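You operate a simulated robot arm through the tools that you are given. There is no shell and no other tool. Be economical: measure what you need, move in short steps, check, and stop when the job is done.

Carry out the task below with a simulated robot arm. There is one attempt and no reset: what you move stays moved.

## Task
Draw raw water into the yellow cup and soft water into the blue, for the lab's test.
Fine: each about to its line with less than a teaspoon spilt, both taps shut; leave the cups under their spouts.

Only the result counts: the job must be done as asked and must still hold three seconds after the hand-in. Knocking over, shifting, dropping, spilling or breaking anything else fails it.

## Robot
A 6-joint arm with a two-finger parallel gripper, fixed in place. Base frame: the origin is at the foot of the arm, x ahead of it, y to its left, z up; the work surface is at about z = 800. Readings come in mm, rad, newtons and seconds.
With the tool pointing down near the work surface it reaches from about 340 to 760 mm from the base axis. Its first joint turns from -1.152 to 1.152 rad. Payload 2.45 kg.
The tool frame sits at the grasp point between the pads (the TCP): z along the fingers, y along the line on which they close. The tips reach 24 mm beyond it. Largest opening 68 mm; finger width 17, thickness 10; the body of the gripper, 40 by 70 mm, starts 41 mm behind the TCP.
Orientation is that of the tool frame in the base frame, as a unit quaternion [x, y, z, w]. With the fingers straight down and closing along the base's y, the tool's x points along the base's -x, its y along +y and its z along -z.

## Interface
- The arm moves only by the tool drive_tool. Its arguments are lists of equal length, an entry for each row: "hand": the opening, from 0 (shut) to 1 (fully open); "xyz": the shift along the tool's x, y, z in mm, a list of three; "rot": the turn, a rotation vector about the tool's x, y, z in rad, a list of three. In form: {"hand": [hand, ...], "xyz": [[x, y, z], ...], "rot": [[wx, wy, wz], ...]}. A call has 1 to 12 rows; each row shifts and turns the commanded pose from where the row before left it, along the tool's axes as they then stand. A row lasts 0.2 s, in which the tool goes at most 50 mm and 0.15 rad; a call with a longer step from one row to the next is refused whole, and so is a gripper value outside its range. A pose out of reach is approached as far as the arm can. The call stops where the force on the tool passes 40 N (or 10 N more than at its start, if that is more) or the arm is blocked; 0.2 s more then pass. The fingers move at their own pace (about 108 mm/s each) and stop on an object; they squeeze with about 43 N. The grip force told is the motor's: it shows also when the fingers shut on nothing. Time passes only in rows, and 0.2 s behind the last, so rows that do not move let the fingers close. The reply holds the time, the measured pose of the TCP, the force on the tool along the base axes, the opening and the grip force, in the units named above and with some noise, and new pictures: "pictures" is both (left out), scene, wrist or none.
- Cameras (640 x 400 px; columns grow to the right, rows downward): "scene" is fixed at [147.6, 399.7, 1461.7]; the picture's right is [-0.89, -0.45, 0.00], its down [-0.26, 0.52, -0.81] and it looks along [0.36, -0.73, -0.58] (base axes); focal length 322 px, centre (320, 200). "wrist" rides on the gripper at [-32, 0, -39] in the tool frame; the picture's right is [0.00, -1.00, 0.00], its down [0.97, 0.00, -0.24] and it looks along [0.24, 0.00, 0.97] (tool axes); focal length 218 px, centre (320, 200). There is no depth. A picture from a camera that has moved, and an enlarged one, comes with that camera's place and axes in the base frame and with its lens.
- inspect(camera, box): a new picture of the part [left, top, right, bottom] of that camera's present view, enlarged. No time passes.
- sign_off(): hands the job in; it is judged then, once.

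Work in short steps. Places have to be worked out from the pictures, the camera data and where the tool is seen: move nearer, look again, correct. Check each grasp and each placing, and mend what went wrong. You have 120 turns and 150 pictures in all, those below and enlarged ones among them. Open the gripper and draw the arm clear of the work before you hand the job in, unless the task says otherwise; then end with one line.

The tools are called after "Emit:" as a command line: name --argument value ..., lists and objects as JSON in quotes. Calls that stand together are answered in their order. drive_tool: Moves the arm, as the interface text tells. Its arguments: {"type":"object","properties":{"hand":{"type":"array"},"xyz":{"type":"array"},"rot":{"type":"array"},"pictures":{"type":"string","enum":["both","scene","wrist","none"]}},"required":["hand","xyz","rot"]} The other tools are called the same way: inspect (camera, box) takes an enlarged picture of a part of a camera's view; sign_off () hands the job in.

At the start:

```text
time_s: 0.0
tcp_pos: [465.8, -150.6, 1237.1]
tcp_rot: [0.001, 1.0, -0.001, 0.0]
contact_force: [-0.5, -0.2, 0.2]
width: 68.0
grasp_force: 0.1
```

scene: 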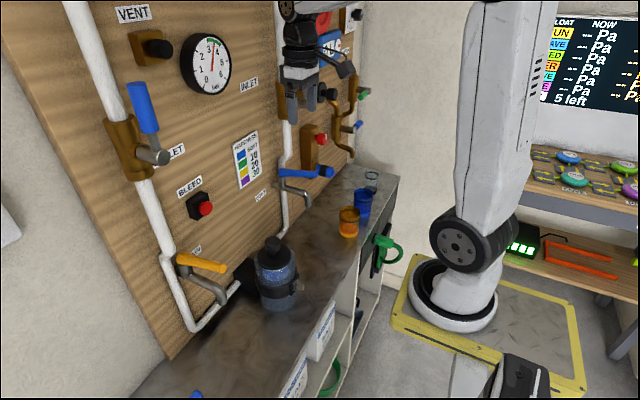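
wrist: 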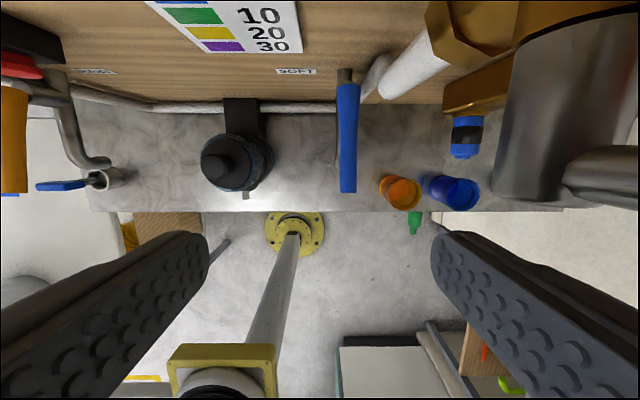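

I'll begin by looking closer at the board, cups and taps in the scene view.

Emit:
inspect --camera "scene" --box '[230, 100, 410, 260]'

Emit:
inspect --camera "scene" --box '[100, 170, 300, 330]'

Emit:
inspect --camera "wrist" --box '[0, 0, 640, 240]'

Emit:
inspect --camera "scene" --box '[270, 0, 400, 120]'

```text
2.50 times, centred on (320, 180) of scene
camera zoom: at [147.6, 399.7, 1461.7], right [-0.89, -0.45, 0.0], down [-0.26, 0.52, -0.81], along [0.36, -0.73, -0.58], focal length 805 px, centre (320, 250)
```

zoom: 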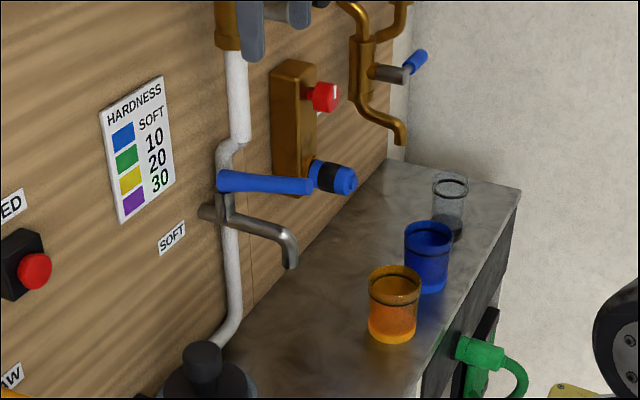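

```text
2.50 times, centred on (200, 250) of scene
camera zoom: at [147.6, 399.7, 1461.7], right [-0.89, -0.45, 0.0], down [-0.26, 0.52, -0.81], along [0.36, -0.73, -0.58], focal length 805 px, centre (620, 75)
```

zoom: 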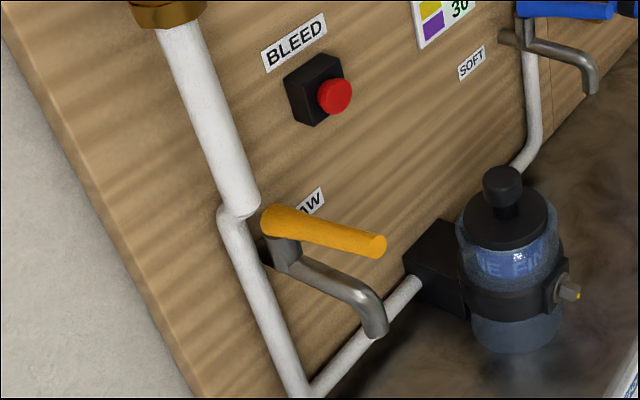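

```text
1.00 times, centred on (320, 120) of wrist
camera zoom: at [497.0, -149.8, 1277.4], right [0.0, -1.0, 0.0], down [-0.97, 0.0, 0.24], along [-0.24, 0.0, -0.97], focal length 218 px, centre (320, 280)
```

zoom: 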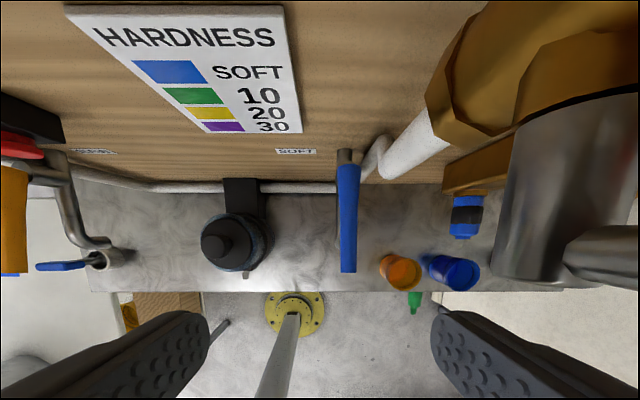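

```text
3.33 times, centred on (335, 60) of scene
camera zoom: at [147.6, 399.7, 1461.7], right [-0.89, -0.45, 0.0], down [-0.26, 0.52, -0.81], along [0.36, -0.73, -0.58], focal length 1074 px, centre (270, 667)
```

zoom: 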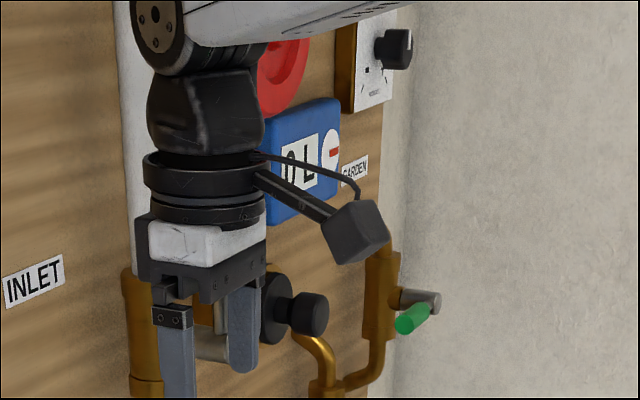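

Spouts look to be near (455,165,970) for raw and (460,-180,975) for soft, with the cups near (394,-303) and (387,-422) and the board at about x=578. I'll tilt the tool forward and pull back so the wrist camera can view the panel.

Emit:
drive_tool --hand '[1, 1, 1, 1, 1, 1, 1]' --xyz '[[40, 0, 0], [40, 0, 0], [0, 0, 0], [0, 0, 0], [0, 0, 0], [0, 0, 0], [0, 0, 0]]' --rot '[[0, 0, 0], [0, -0.15, 0], [0, -0.15, 0], [0, -0.15, 0], [0, -0.15, 0], [0, -0.15, 0], [0, -0.15, 0]]'

```text
time_s: 1.6
tcp_pos: [418.3, -181.1, 1224.1]
tcp_rot: [0.001, 0.9, -0.002, 0.435]
contact_force: [-1.0, -0.5, -0.6]
width: 67.9
grasp_force: 0.0
out of reach, approached as far as the arm can: row 4, 5, 6, 7
camera wrist: at [406.6, -179.6, 1274.3], right [0.0, -1.0, 0.0], down [-0.79, 0.0, -0.61], along [0.61, 0.0, -0.79], focal length 218 px, centre (320, 200)
```

scene: 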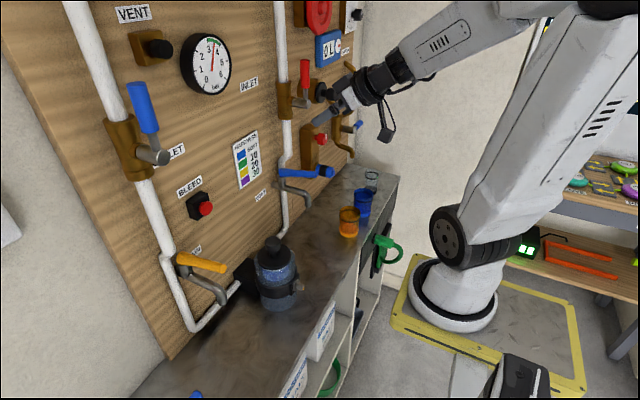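
wrist: 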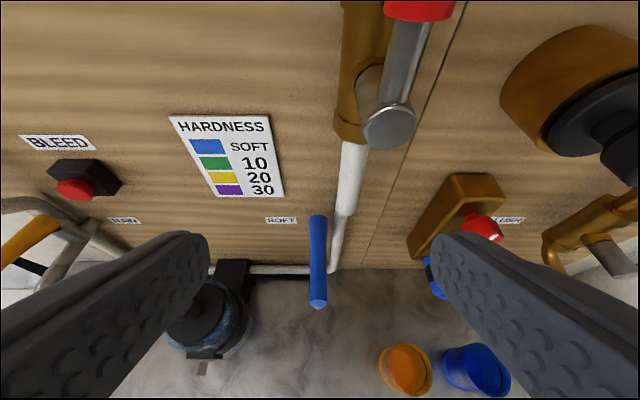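

Reading the labels now.

Emit:
inspect --camera "scene" --box '[100, 80, 340, 230]'

Emit:
inspect --camera "scene" --box '[270, 0, 400, 110]'

Emit:
inspect --camera "wrist" --box '[0, 100, 360, 320]'

```text
2.67 times, centred on (220, 155) of scene
camera zoom: at [147.6, 399.7, 1461.7], right [-0.89, -0.45, 0.0], down [-0.26, 0.52, -0.81], along [0.36, -0.73, -0.58], focal length 859 px, centre (587, 320)
```

zoom: 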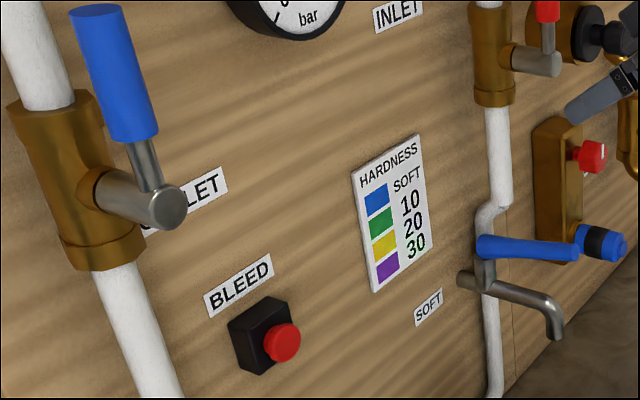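

```text
3.64 times, centred on (335, 55) of scene
camera zoom: at [147.6, 399.7, 1461.7], right [-0.89, -0.45, 0.0], down [-0.26, 0.52, -0.81], along [0.36, -0.73, -0.58], focal length 1171 px, centre (266, 727)
```

zoom: 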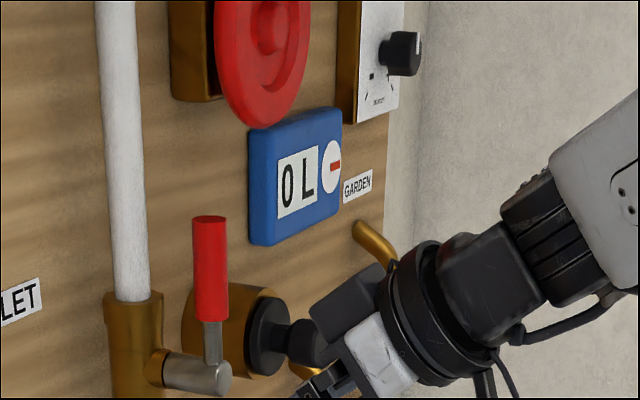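

```text
1.78 times, centred on (180, 210) of wrist
camera zoom: at [406.6, -179.6, 1274.3], right [0.0, -1.0, 0.0], down [-0.79, 0.0, -0.61], along [0.61, 0.0, -0.79], focal length 388 px, centre (569, 182)
```

zoom: 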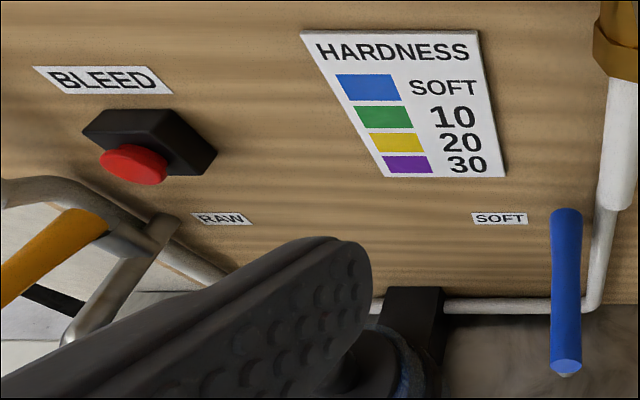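

Labels confirm RAW on the left and SOFT on the right, and both main valves lie along their pipes, so they look open. Next I'll descend toward a point above and behind the yellow cup, keeping the tilt, to see what reach allows.

Emit:
drive_tool --hand '[1, 1, 1, 1, 1]' --xyz '[[27.6, -27.9, 25.4], [27.6, -27.9, 25.4], [27.6, -27.9, 25.4], [27.6, -27.9, 25.4], [27.6, -27.9, 25.4]]' --rot '[[0, 0, 0], [0, 0, 0], [0, 0, 0], [0, 0, 0], [0, 0, 0]]'

```text
time_s: 2.8
tcp_pos: [435.0, -320.6, 1037.9]
tcp_rot: [0.0, 0.9, -0.002, 0.435]
contact_force: [0.1, -0.6, 0.5]
width: 67.6
grasp_force: 0.1
camera wrist: at [424.1, -319.1, 1087.9], right [0.0, -1.0, 0.0], down [-0.79, 0.0, -0.61], along [0.61, 0.0, -0.79], focal length 218 px, centre (320, 200)
```

scene: 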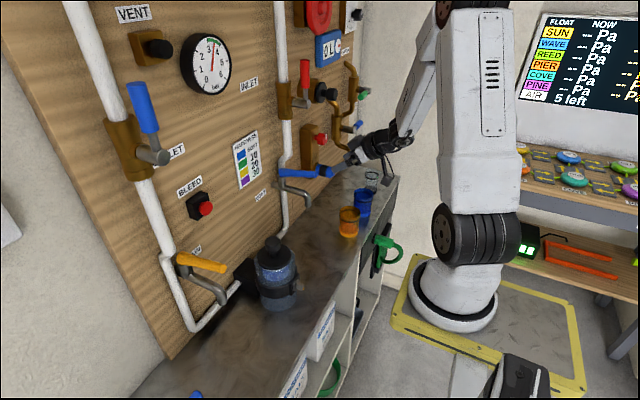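
wrist: 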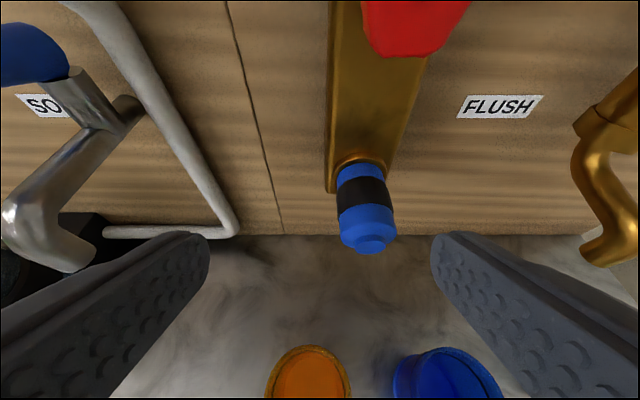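

The pose tracks the reached position. The taps have upright stems with a lever on top. I'll back off to see the cups fully.

Emit:
drive_tool --hand '[1, 1, 1]' --xyz '[[33.8, 3.5, -0.8], [33.8, 3.5, -0.8], [33.8, 3.5, -0.8]]' --rot '[[0, 0, 0], [0, 0, 0], [0, 0, 0]]'

```text
time_s: 3.6
tcp_pos: [395.9, -297.4, 959.9]
tcp_rot: [0.0, 0.901, -0.002, 0.434]
contact_force: [-0.2, 0.0, -0.5]
width: 67.9
grasp_force: 0.1
out of reach, approached as far as the arm can: row 2, 3
camera wrist: at [385.4, -295.8, 1010.4], right [0.0, -1.0, 0.0], down [-0.79, 0.0, -0.61], along [0.61, 0.0, -0.79], focal length 218 px, centre (320, 200)
```

scene: 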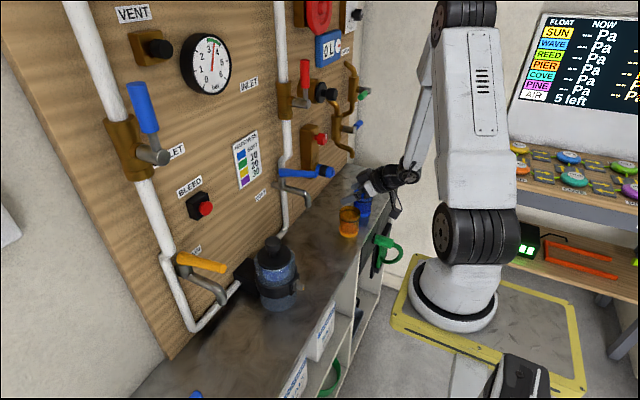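
wrist: 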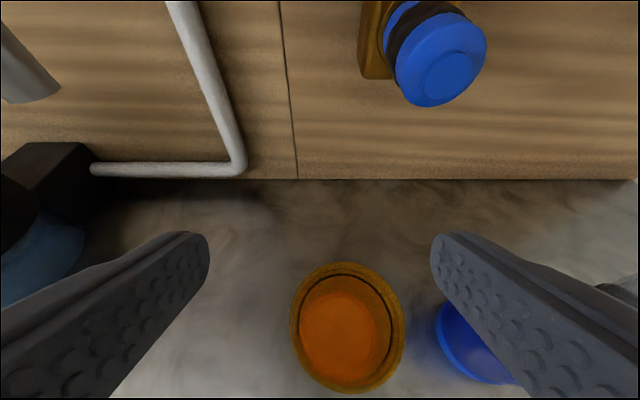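

Yellow cup rim centre computes to about (402,-310.5), rim z about 888. I'll centre on it just above the rim and look again.

Emit:
drive_tool --hand '[1, 1]' --xyz '[[17, -6.5, 14.7], [17, -6.5, 14.7]]' --rot '[[0, 0, 0], [0, 0, 0]]'

Emit:
inspect --camera "scene" --box '[300, 140, 420, 260]'

```text
time_s: 4.2
tcp_pos: [400.8, -308.5, 913.2]
tcp_rot: [0.001, 0.9, -0.002, 0.435]
contact_force: [0.2, 0.5, -1.0]
width: 68.1
grasp_force: 0.1
out of reach, approached as far as the arm can: row 1
camera wrist: at [391.3, -307.2, 963.0], right [0.0, -1.0, 0.0], down [-0.79, 0.0, -0.61], along [0.61, 0.0, -0.79], focal length 218 px, centre (320, 200)
```

scene: 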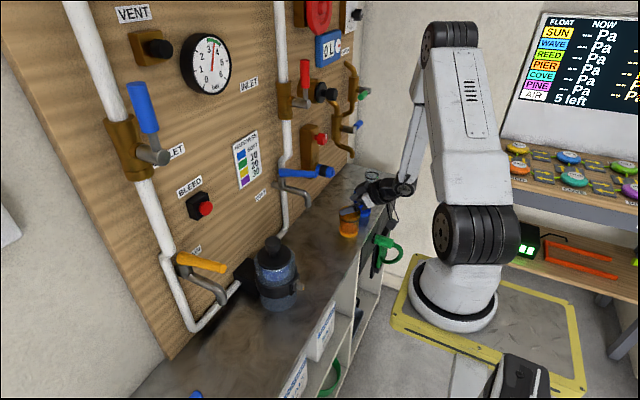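
wrist: 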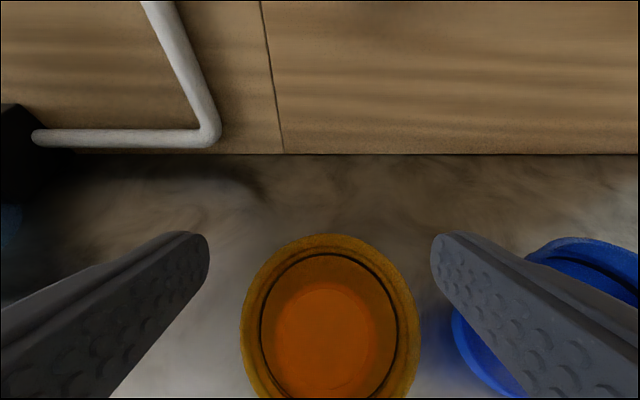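

```text
3.33 times, centred on (360, 200) of scene
camera zoom: at [147.6, 399.7, 1461.7], right [-0.89, -0.45, 0.0], down [-0.26, 0.52, -0.81], along [0.36, -0.73, -0.58], focal length 1074 px, centre (187, 200)
```

zoom: 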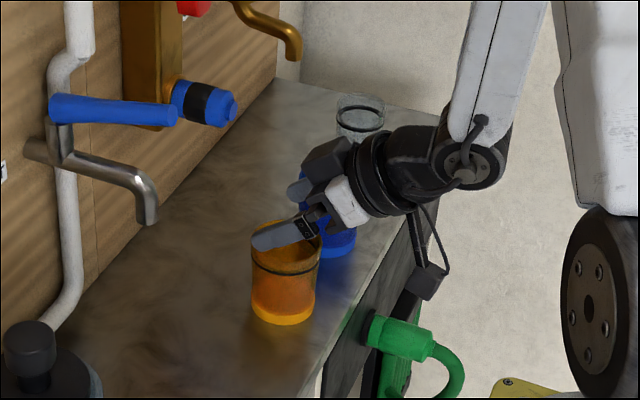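

Cup axis is at y of about -310.5, near enough centred. Lowering to z of about 862 with the fingers astride the cup.

Emit:
drive_tool --hand '[1, 1, 1]' --xyz '[[14, -0.7, 9.7], [14, -0.7, 9.7], [14, -0.6, 9.7]]' --rot '[[0, 0, 0], [0, 0, 0], [0, 0, 0]]'

Emit:
inspect --camera "scene" --box '[300, 140, 420, 260]'

```text
time_s: 5.0
tcp_pos: [402.3, -310.5, 863.4]
tcp_rot: [0.001, 0.901, 0.001, 0.434]
contact_force: [0.8, -0.4, -0.3]
width: 68.1
grasp_force: 0.0
out of reach, approached as far as the arm can: row 3
camera wrist: at [391.8, -308.1, 913.6], right [0.0, -1.0, 0.0], down [-0.79, 0.0, -0.61], along [0.61, 0.0, -0.79], focal length 218 px, centre (320, 200)
```

scene: 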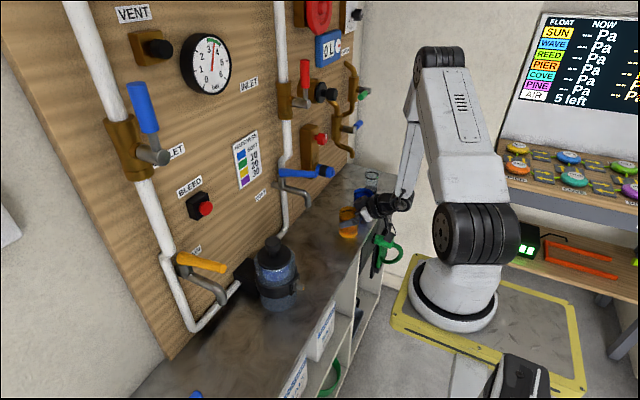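
wrist: 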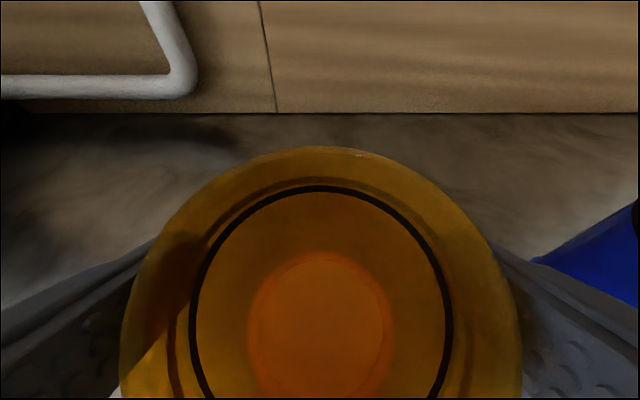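

```text
3.33 times, centred on (360, 200) of scene
camera zoom: at [147.6, 399.7, 1461.7], right [-0.89, -0.45, 0.0], down [-0.26, 0.52, -0.81], along [0.36, -0.73, -0.58], focal length 1074 px, centre (187, 200)
```

zoom: 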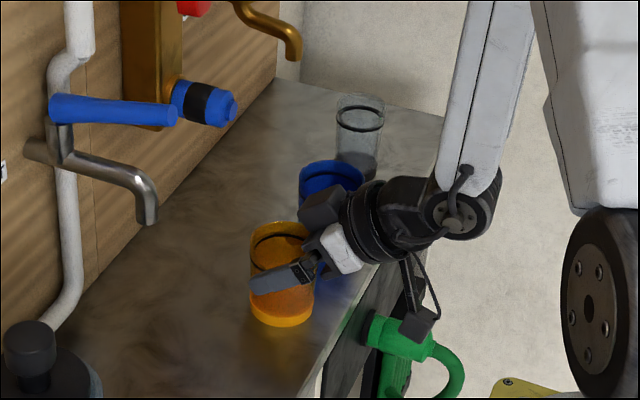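

The cup is centred between the fingers, so I close on it.

Emit:
drive_tool --hand '[0, 0, 0]' --xyz '[[0, 0, 0], [0, 0, 0], [0, 0, 0]]' --rot '[[0, 0, 0], [0, 0, 0], [0, 0, 0]]' --pictures "none"

```text
time_s: 5.8
tcp_pos: [402.8, -309.1, 862.4]
tcp_rot: [0.0, 0.9, 0.001, 0.435]
contact_force: [0.1, -1.2, 0.0]
width: 62.2
grasp_force: 43.3
```

Gripped at 62 mm width. Lifting straight up.

Emit:
drive_tool --hand '[0, 0, 0, 0, 0, 0]' --xyz '[[-37.6, 0, -29.8], [-37.6, 0, -29.8], [-37.6, 0, -29.8], [-37.6, 0, -29.8], [-37.6, 0, -29.8], [-37.6, 0, -29.8]]' --rot '[[0, 0, 0], [0, 0, 0], [0, 0, 0], [0, 0, 0], [0, 0, 0], [0, 0, 0]]'

```text
time_s: 7.2
tcp_pos: [399.5, -307.1, 1148.2]
tcp_rot: [0.0, 0.901, -0.002, 0.434]
contact_force: [0.4, 0.2, -0.8]
width: 62.2
grasp_force: 43.2
camera wrist: at [390.5, -305.8, 1199.1], right [0.0, -1.0, 0.0], down [-0.79, 0.0, -0.61], along [0.61, 0.0, -0.79], focal length 218 px, centre (320, 200)
```

scene: 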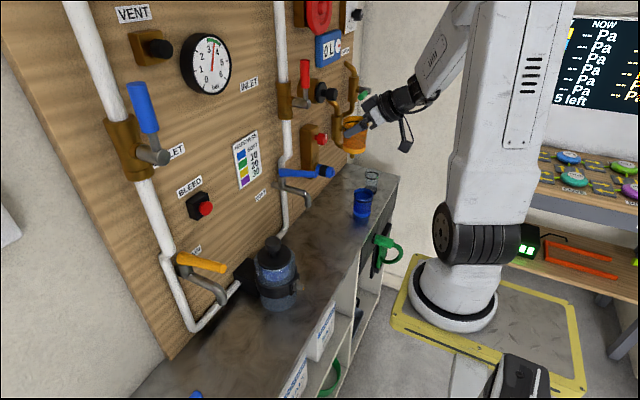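
wrist: 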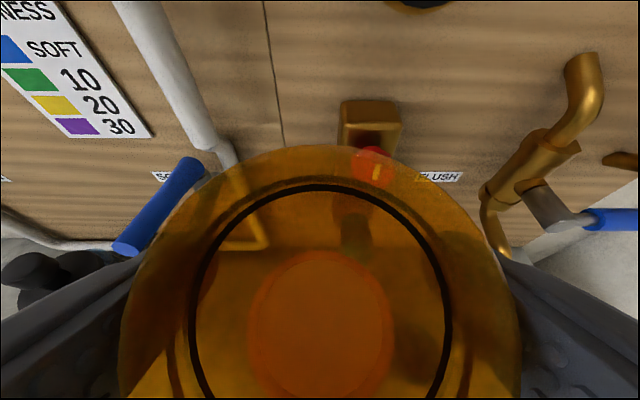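

Cup held well and level. With this tilt, reach at the taps needs the tool yawed, so I'll raise slightly and yaw the tool about -60° about the vertical so it points toward -y.

Emit:
drive_tool --hand '[0, 0, 0, 0, 0, 0, 0, 0]' --xyz '[[-19.6, 0, -15.5], [0, 0, 0], [0, 0, 0], [0, 0, 0], [0, 0, 0], [0, 0, 0], [0, 0, 0], [0, 0, 0]]' --rot '[[0, 0, 0], [0.1176, 0, 0.0932], [0.1176, 0, 0.0932], [0.1176, 0, 0.0932], [0.1176, 0, 0.0932], [0.1176, 0, 0.0932], [0.1176, 0, 0.0932], [0.1176, 0, 0.0932]]'

```text
time_s: 9.0
tcp_pos: [401.0, -309.1, 1176.4]
tcp_rot: [0.452, 0.778, -0.22, 0.376]
contact_force: [0.4, 0.4, -0.8]
width: 62.4
grasp_force: 42.9
camera wrist: at [396.3, -298.4, 1227.7], right [-0.87, -0.49, 0.0], down [-0.39, 0.69, -0.61], along [0.3, -0.53, -0.79], focal length 218 px, centre (320, 200)
```

scene: 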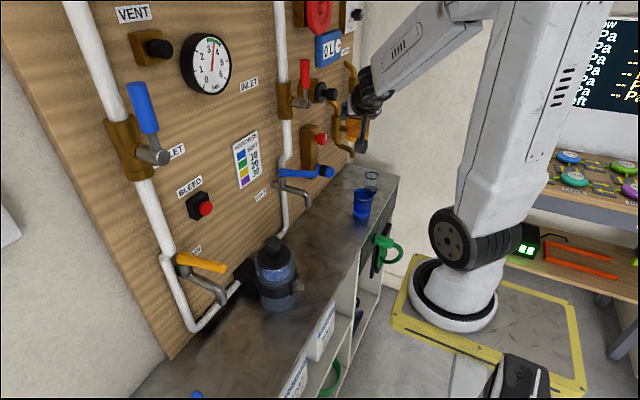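
wrist: 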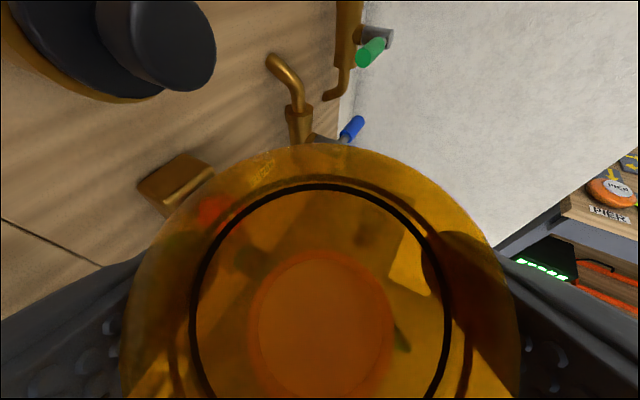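

Carrying the cup across toward +y at z of about 1176, above the soft lever and the canister and clear of the inlet valve stub.

Emit:
drive_tool --hand '[0, 0, 0, 0, 0, 0, 0]' --xyz '[[19.6, 25, -24.7], [19.6, 25, -24.7], [19.6, 25, -24.7], [19.6, 25, -24.7], [21.2, 24.4, -26.7], [21.2, 24.4, -26.7], [21.2, 24.4, -26.7]]' --rot '[[0, 0, 0], [0, 0, 0], [0, 0, 0], [0, 0, 0], [0, 0, 0], [0, 0, 0], [0, 0, 0]]'

```text
time_s: 10.6
tcp_pos: [437.0, -24.6, 1179.1]
tcp_rot: [0.452, 0.778, -0.22, 0.377]
contact_force: [0.5, -0.2, -0.9]
width: 61.8
grasp_force: 43.3
camera wrist: at [432.0, -14.2, 1228.6], right [-0.87, -0.5, 0.0], down [-0.39, 0.69, -0.61], along [0.3, -0.53, -0.79], focal length 218 px, centre (320, 200)
```

scene: 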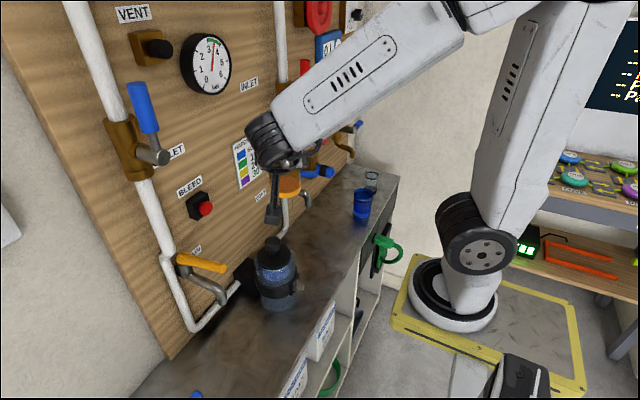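
wrist: 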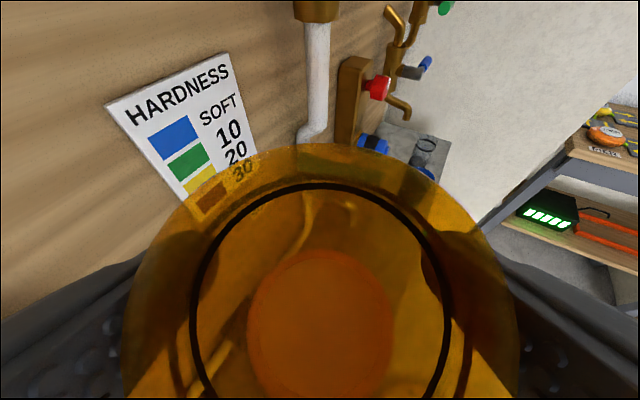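

Next, to a point in front of the raw tap at about (395,170), still high.

Emit:
drive_tool --hand '[0, 0, 0, 0, 0]' --xyz '[[23.6, 12, -29.7], [23.6, 12, -29.7], [23.6, 12, -29.7], [23.6, 12, -29.7], [23.6, 12, -29.7]]' --rot '[[0, 0, 0], [0, 0, 0], [0, 0, 0], [0, 0, 0], [0, 0, 0]]'

```text
time_s: 11.8
tcp_pos: [400.3, 170.1, 1175.4]
tcp_rot: [0.452, 0.778, -0.22, 0.377]
contact_force: [-0.3, 0.3, -1.1]
width: 61.9
grasp_force: 42.9
camera wrist: at [394.8, 181.8, 1225.3], right [-0.87, -0.5, 0.0], down [-0.39, 0.69, -0.61], along [0.3, -0.53, -0.79], focal length 218 px, centre (320, 200)
```

scene: 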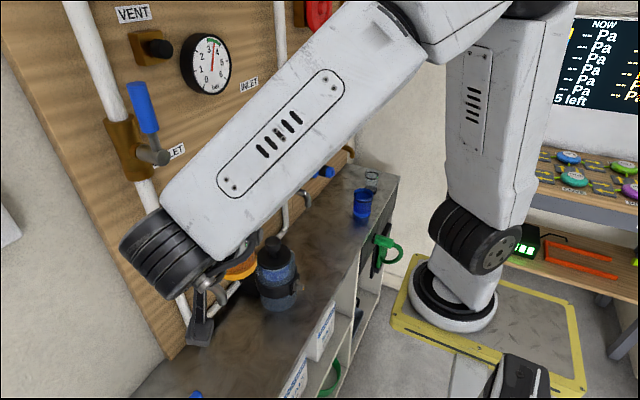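
wrist: 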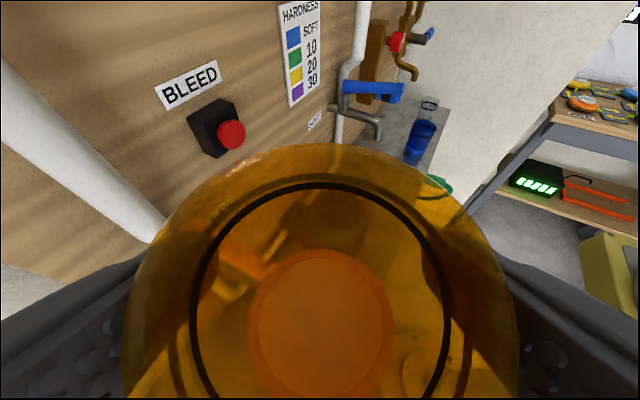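

Position is good. Descending in front of the raw tap.

Emit:
drive_tool --hand '[0, 0, 0, 0, 0, 0]' --xyz '[[34.8, 0, 27.6], [34.8, 0, 27.6], [34.8, 0, 27.6], [34.8, 0, 27.6], [34.8, 0, 27.6], [34.8, 0, 27.6]]' --rot '[[0, 0, 0], [0, 0, 0], [0, 0, 0], [0, 0, 0], [0, 0, 0], [0, 0, 0]]'

```text
time_s: 13.2
tcp_pos: [397.4, 170.1, 910.3]
tcp_rot: [0.451, 0.779, -0.219, 0.377]
contact_force: [-1.0, 0.2, -0.6]
width: 61.9
grasp_force: 43.1
camera wrist: at [391.9, 179.6, 960.4], right [-0.87, -0.5, 0.0], down [-0.39, 0.69, -0.61], along [0.3, -0.53, -0.79], focal length 218 px, centre (320, 200)
```

scene: 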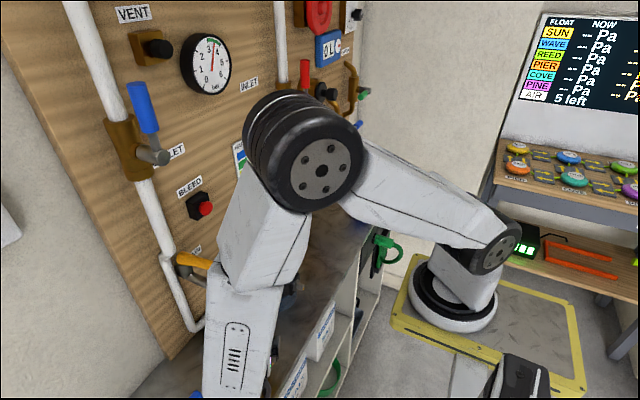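
wrist: 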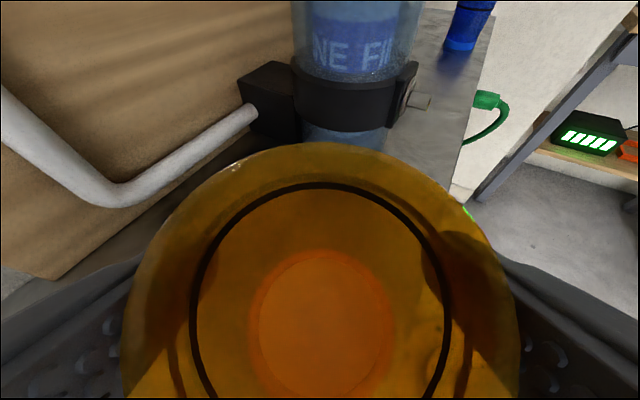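

Lowering the last stretch to the bench, gently.

Emit:
drive_tool --hand '[0, 0, 0, 0]' --xyz '[[15.7, 0, 12.4], [15.7, 0, 12.4], [3.1, 0, 2.5], [2, 0, 1.6]]' --rot '[[0, 0, 0], [0, 0, 0], [0, 0, 0], [0, 0, 0]]' --pictures "none"

```text
time_s: 14.2
tcp_pos: [397.1, 166.9, 862.9]
tcp_rot: [0.451, 0.779, -0.22, 0.377]
contact_force: [-0.1, -1.0, 3.4]
width: 62.0
grasp_force: 43.1
```

Light contact at 3.4 N: the cup is on the bench. Releasing and backing off along the tool axis to view the tap.

Emit:
drive_tool --hand '[1, 1, 1, 1, 1, 1]' --xyz '[[0, 0, 0], [0, 0, 0], [0, 0, -30], [0, 0, -40], [-20, 0, -40], [-20, 0, -40]]' --rot '[[0, 0, 0], [0, 0, 0], [0, 0, 0], [0, 0, 0], [0, 0, 0], [0, 0, 0]]'

```text
time_s: 15.6
tcp_pos: [359.8, 243.6, 987.8]
tcp_rot: [0.451, 0.779, -0.22, 0.377]
contact_force: [-1.0, -0.3, 1.0]
width: 68.2
grasp_force: 0.0
out of reach, approached as far as the arm can: row 6
camera wrist: at [354.2, 254.7, 1037.9], right [-0.87, -0.5, 0.0], down [-0.39, 0.69, -0.61], along [0.3, -0.53, -0.79], focal length 218 px, centre (320, 200)
```

scene: 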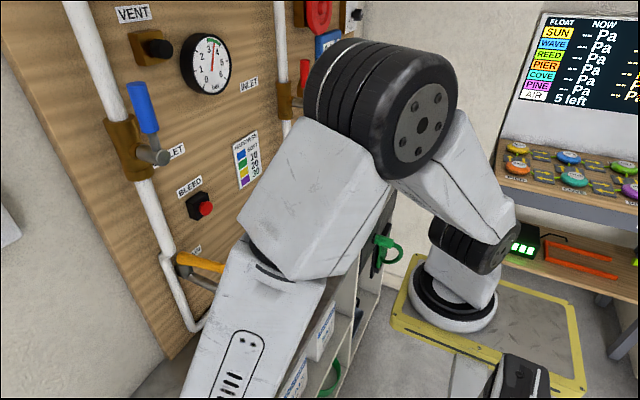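
wrist: 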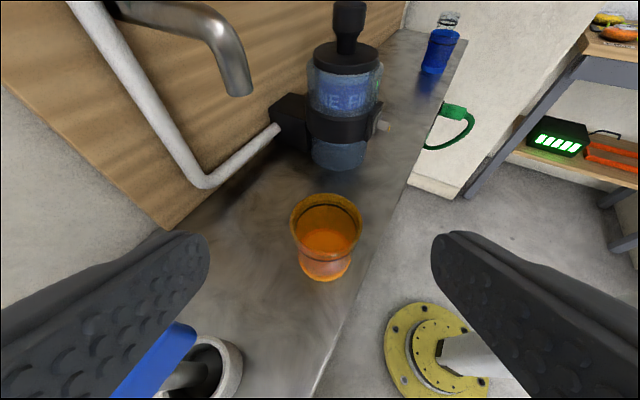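

Cup stands well. I need a second view to triangulate the raw spout tip (first estimate about (467,157,971)), so I'll rise 60 mm.

Emit:
drive_tool --hand '[1, 1]' --xyz '[[-23.5, 0, -18.6], [-23.5, 0, -18.6]]' --rot '[[0, 0, 0], [0, 0, 0]]'

Emit:
inspect --camera "wrist" --box '[60, 40, 380, 240]'

```text
time_s: 16.2
tcp_pos: [360.7, 243.1, 1047.9]
tcp_rot: [0.451, 0.778, -0.22, 0.377]
contact_force: [-0.4, -1.0, 0.4]
width: 68.1
grasp_force: 0.1
camera wrist: at [355.2, 253.7, 1097.9], right [-0.87, -0.5, 0.0], down [-0.39, 0.69, -0.61], along [0.3, -0.53, -0.79], focal length 218 px, centre (320, 200)
```

scene: 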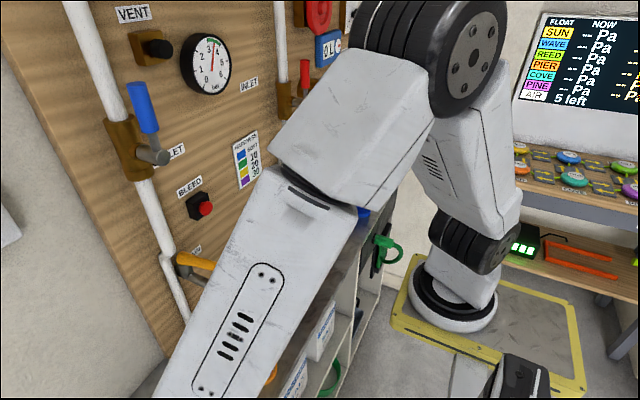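
wrist: 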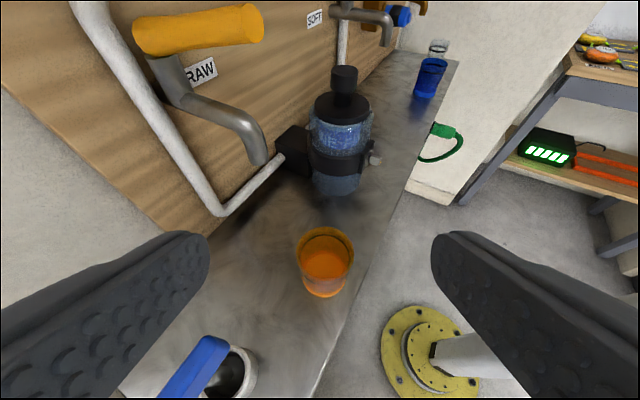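

```text
2.00 times, centred on (220, 140) of wrist
camera zoom: at [355.2, 253.7, 1097.9], right [-0.87, -0.5, 0.0], down [-0.39, 0.69, -0.61], along [0.3, -0.53, -0.79], focal length 436 px, centre (520, 320)
```

zoom: 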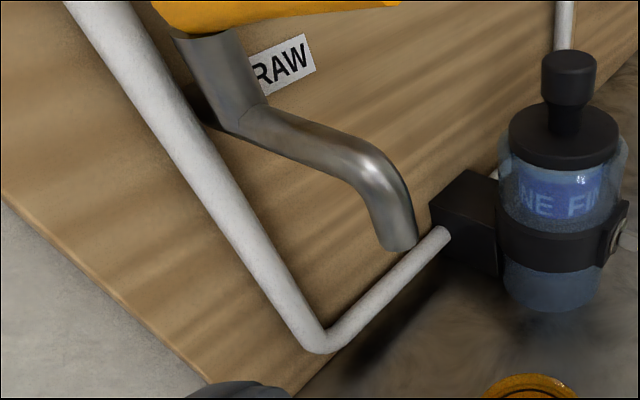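

Raw outlet triangulates to about (469,157.5,969). The cup stands at (400,165), and there is a small vessel with a blue lever near (429,299), to be kept clear of. I'll turn the yaw back to -45° and come over the cup again.

Emit:
drive_tool --hand '[1, 1, 1, 1, 1]' --xyz '[[0, 0, 0], [0, 0, 0], [8.5, -9.1, 42], [8.5, -9.1, 42], [8.5, -9.1, 42]]' --rot '[[-0.1027, 0, -0.0813], [-0.1027, 0, -0.0813], [0, 0, 0], [0, 0, 0], [0, 0, 0]]'

```text
time_s: 17.4
tcp_pos: [413.6, 156.0, 947.2]
tcp_rot: [0.345, 0.831, -0.168, 0.402]
contact_force: [0.5, -0.1, -0.7]
width: 68.1
grasp_force: 0.0
out of reach, approached as far as the arm can: row 1, 2
camera wrist: at [406.9, 165.5, 998.3], right [-0.71, -0.7, 0.0], down [-0.56, 0.56, -0.61], along [0.43, -0.44, -0.79], focal length 218 px, centre (320, 200)
```

scene: 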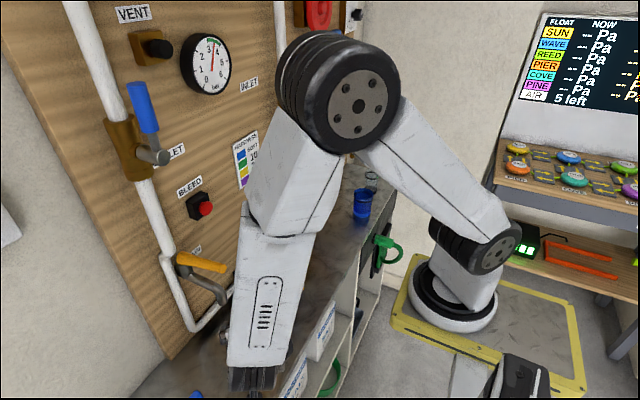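
wrist: 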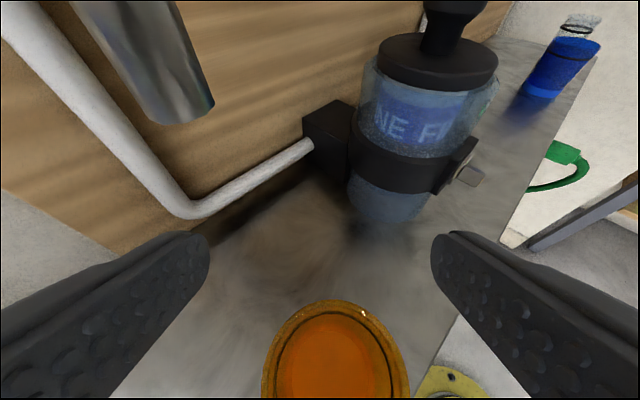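

Cup centre is about 15 mm nearer and 6.5 mm right of the tool. Correcting and lowering to just above the rim.

Emit:
drive_tool --hand '[1, 1]' --xyz '[[17.1, -3.3, 4.2], [17.1, -3.3, 4.2]]' --rot '[[0, 0, 0], [0, 0, 0]]' --pictures "wrist"

```text
time_s: 18.0
tcp_pos: [398.7, 163.4, 916.4]
tcp_rot: [0.345, 0.832, -0.167, 0.401]
contact_force: [-0.2, 0.0, -0.5]
width: 68.0
grasp_force: 0.1
camera wrist: at [390.4, 172.6, 967.2], right [-0.71, -0.7, 0.0], down [-0.56, 0.56, -0.61], along [0.43, -0.44, -0.79], focal length 218 px, centre (320, 200)
```

wrist: 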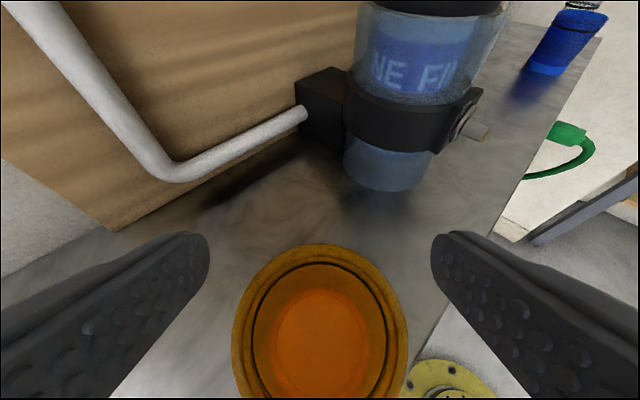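

Centred. Descending and gripping.

Emit:
drive_tool --hand '[1, 1, 1, 1, 0, 0, 0]' --xyz '[[13.9, 0, 11], [13.9, 0, 11], [13.4, 0, 10.6], [0, 0, 0], [0, 0, 0], [0, 0, 0], [0, 0, 0]]' --rot '[[0, 0, 0], [0, 0, 0], [0, 0, 0], [0, 0, 0], [0, 0, 0], [0, 0, 0], [0, 0, 0]]' --pictures "wrist"

```text
time_s: 19.6
tcp_pos: [398.1, 163.6, 863.8]
tcp_rot: [0.347, 0.83, -0.169, 0.402]
contact_force: [0.4, -0.4, 0.3]
width: 60.0
grasp_force: 42.9
camera wrist: at [390.8, 173.5, 914.9], right [-0.71, -0.7, 0.0], down [-0.56, 0.56, -0.61], along [0.43, -0.44, -0.79], focal length 218 px, centre (320, 200)
```

wrist: 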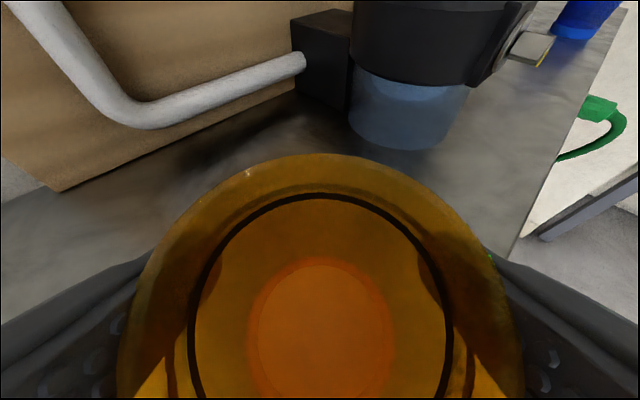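

Gripped. Lifting 10 mm, sliding under the raw spout, and setting down.

Emit:
drive_tool --hand '[0, 0, 0, 0, 0]' --xyz '[[-7.8, 0, -6.2], [-11.5, 15.3, 14.6], [-11.6, 15.3, 14.6], [-11.6, 15.3, 14.6], [0, 0, 0]]' --rot '[[0, 0, 0], [0, 0, 0], [0, 0, 0], [0, 0, 0], [0, 0, 0]]'

Emit:
inspect --camera "scene" --box '[140, 220, 300, 340]'

```text
time_s: 20.8
tcp_pos: [467.5, 155.8, 875.5]
tcp_rot: [0.346, 0.831, -0.169, 0.402]
contact_force: [-0.7, 0.5, -0.8]
width: 59.6
grasp_force: 43.0
camera wrist: at [462.0, 165.9, 924.8], right [-0.71, -0.7, 0.0], down [-0.56, 0.56, -0.61], along [0.43, -0.44, -0.79], focal length 218 px, centre (320, 200)
```

scene: 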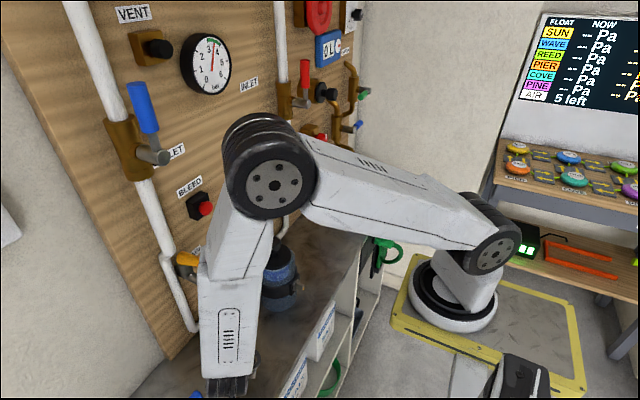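
wrist: 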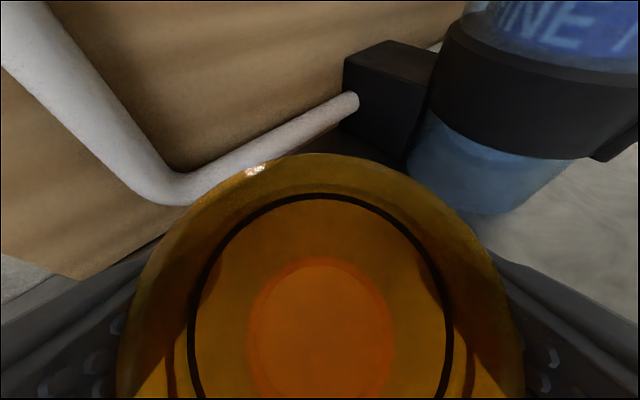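

```text
3.33 times, centred on (220, 280) of scene
camera zoom: at [147.6, 399.7, 1461.7], right [-0.89, -0.45, 0.0], down [-0.26, 0.52, -0.81], along [0.36, -0.73, -0.58], focal length 1074 px, centre (653, -67)
```

zoom: 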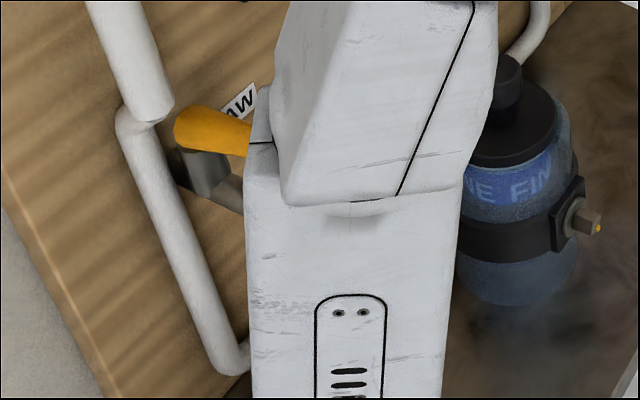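

Cup is nearly under the outlet. Lowering 12 mm and releasing, then retreating.

Emit:
drive_tool --hand '[0, 0, 0, 0]' --xyz '[[6.5, 1.4, 6.5], [2, 0, 1.6], [1, 0, 0.8], [0, 0, 0]]' --rot '[[0, 0, 0], [0, 0, 0], [0, 0, 0], [0, 0, 0]]' --pictures "none"

```text
time_s: 21.8
tcp_pos: [473.4, 158.0, 863.3]
tcp_rot: [0.347, 0.83, -0.169, 0.403]
contact_force: [-4.9, -0.4, 31.3]
width: 60.0
grasp_force: 42.8
```

Pressing at 31 N, so I ease up a little before releasing.

Emit:
drive_tool --hand '[0, 0]' --xyz '[[-0.8, 0, -0.6], [0, 0, 0]]' --rot '[[0, 0, 0], [0, 0, 0]]' --pictures "none"

```text
time_s: 22.4
tcp_pos: [472.4, 158.3, 862.2]
tcp_rot: [0.345, 0.831, -0.168, 0.403]
contact_force: [-0.3, -0.1, 22.1]
width: 60.0
grasp_force: 43.7
```

Emit:
drive_tool --hand '[0, 0]' --xyz '[[-1.6, 0, -1.2], [0, 0, 0]]' --rot '[[0, 0, 0], [0, 0, 0]]' --pictures "none"

```text
time_s: 23.0
tcp_pos: [470.4, 157.5, 863.2]
tcp_rot: [0.345, 0.832, -0.169, 0.401]
contact_force: [1.6, 0.0, 3.2]
width: 59.6
grasp_force: 42.9
```

Down to 3 N. Releasing and withdrawing along the tool axis.

Emit:
drive_tool --hand '[1, 1, 1, 1, 1, 1]' --xyz '[[0, 0, 0], [0, 0, 0], [0, 0, -30], [0, 0, -40], [0, 0, -40], [0, 0, -20]]' --rot '[[0, 0, 0], [0, 0, 0], [0, 0, 0], [0, 0, 0], [0, 0, 0], [0, 0, 0]]'

```text
time_s: 24.4
tcp_pos: [399.6, 229.3, 944.0]
tcp_rot: [0.345, 0.832, -0.168, 0.401]
contact_force: [-1.1, 0.2, 0.2]
width: 67.9
grasp_force: 0.1
camera wrist: at [392.0, 238.9, 993.9], right [-0.71, -0.7, 0.0], down [-0.56, 0.56, -0.61], along [0.43, -0.44, -0.79], focal length 218 px, centre (320, 200)
```

scene: 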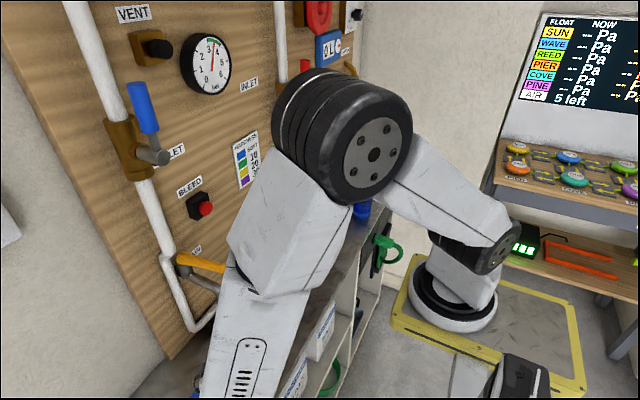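
wrist: 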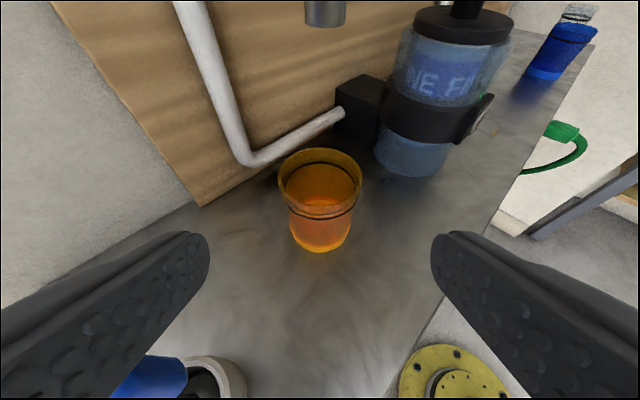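

The cup stands under the raw spout. Next I'll rise and turn the tool vertical to look at the raw lever from above.

Emit:
drive_tool --hand '[1, 1, 1, 1, 1, 1, 1, 1, 1, 1, 1, 1]' --xyz '[[-39.2, 0, -31], [-39.2, 0, -31], [-39.2, 0, -31], [-39.2, 0, -31], [-39.2, 0, -31], [-39.2, 0, -31], [0, 0, 0], [0, 0, 0], [0, 0, 0], [0, 0, 0], [0, 0, 0], [0, 0, 0]]' --rot '[[0, 0, 0], [0, 0, 0], [0, 0, 0], [0, 0, 0], [0, 0, 0], [0, 0, 0], [0, 0.15, 0], [0, 0.15, 0], [0, 0.15, 0], [0, 0.15, 0], [0, 0.15, 0], [0, 0.15, 0]]'

```text
time_s: 27.0
tcp_pos: [400.4, 230.3, 1243.5]
tcp_rot: [0.381, 0.915, -0.052, 0.125]
contact_force: [-0.6, -0.3, 0.4]
width: 67.9
grasp_force: 0.0
out of reach, approached as far as the arm can: row 11, 12
camera wrist: at [415.9, 216.5, 1290.5], right [-0.71, -0.7, 0.0], down [-0.7, 0.71, -0.03], along [0.02, -0.02, -1.0], focal length 218 px, centre (320, 200)
```

scene: 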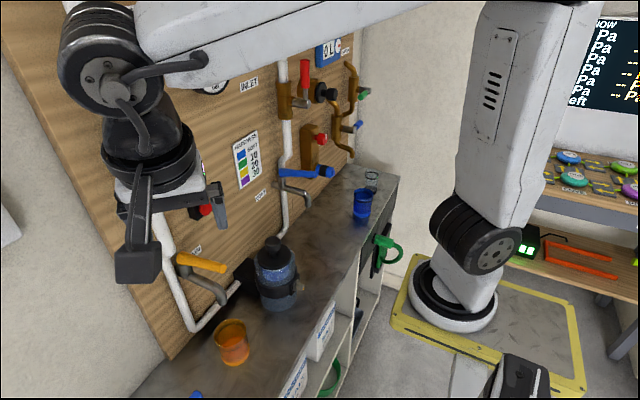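
wrist: 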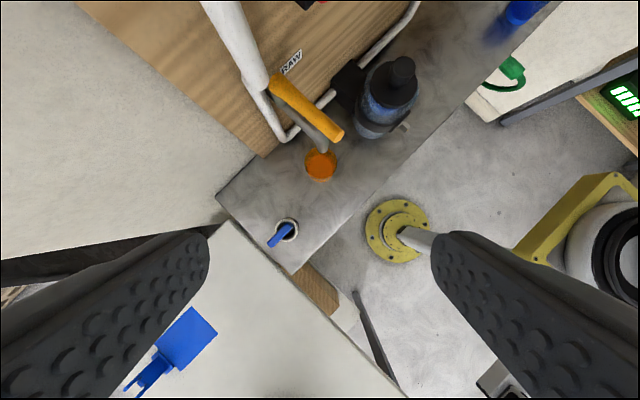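

Clear view now: the raw lever runs along x from about (535,158) to (455,152). I'll yaw the tool back so it closes along y, and straighten it.

Emit:
drive_tool --hand '[1, 1, 1, 1, 1, 1, 1, 1]' --xyz '[[0, 0, 0], [0, 0, 0], [0, 0, 0], [0, 0, 0], [0, 0, 0], [0, 0, 0], [0, 0, 0], [0, 0, 0]]' --rot '[[-0.04, 0, -0.144], [-0.04, 0, -0.144], [-0.04, 0, -0.144], [-0.04, 0, -0.144], [-0.04, 0, -0.144], [-0.011, 0, -0.034], [0, 0.135, 0], [0, 0.135, 0]]' --pictures "wrist"

```text
time_s: 28.8
tcp_pos: [390.7, 240.0, 1233.0]
tcp_rot: [0.022, 0.988, -0.015, 0.153]
contact_force: [-0.3, 0.0, 0.3]
width: 68.1
grasp_force: 0.1
out of reach, approached as far as the arm can: row 4, 5, 6, 7, 8
camera wrist: at [409.8, 241.0, 1281.5], right [-0.05, -1.0, 0.03], down [-1.0, 0.05, -0.07], along [0.06, -0.03, -1.0], focal length 218 px, centre (320, 200)
```

wrist: 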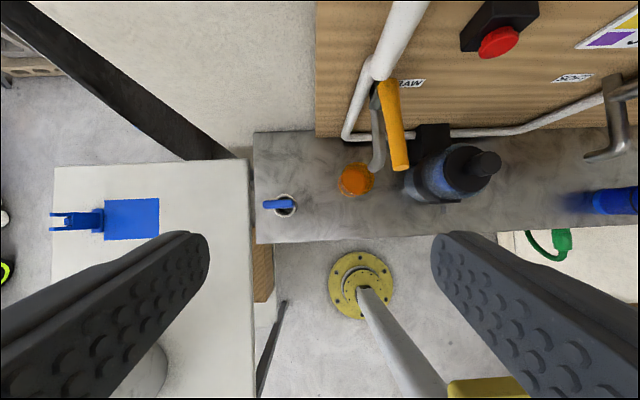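

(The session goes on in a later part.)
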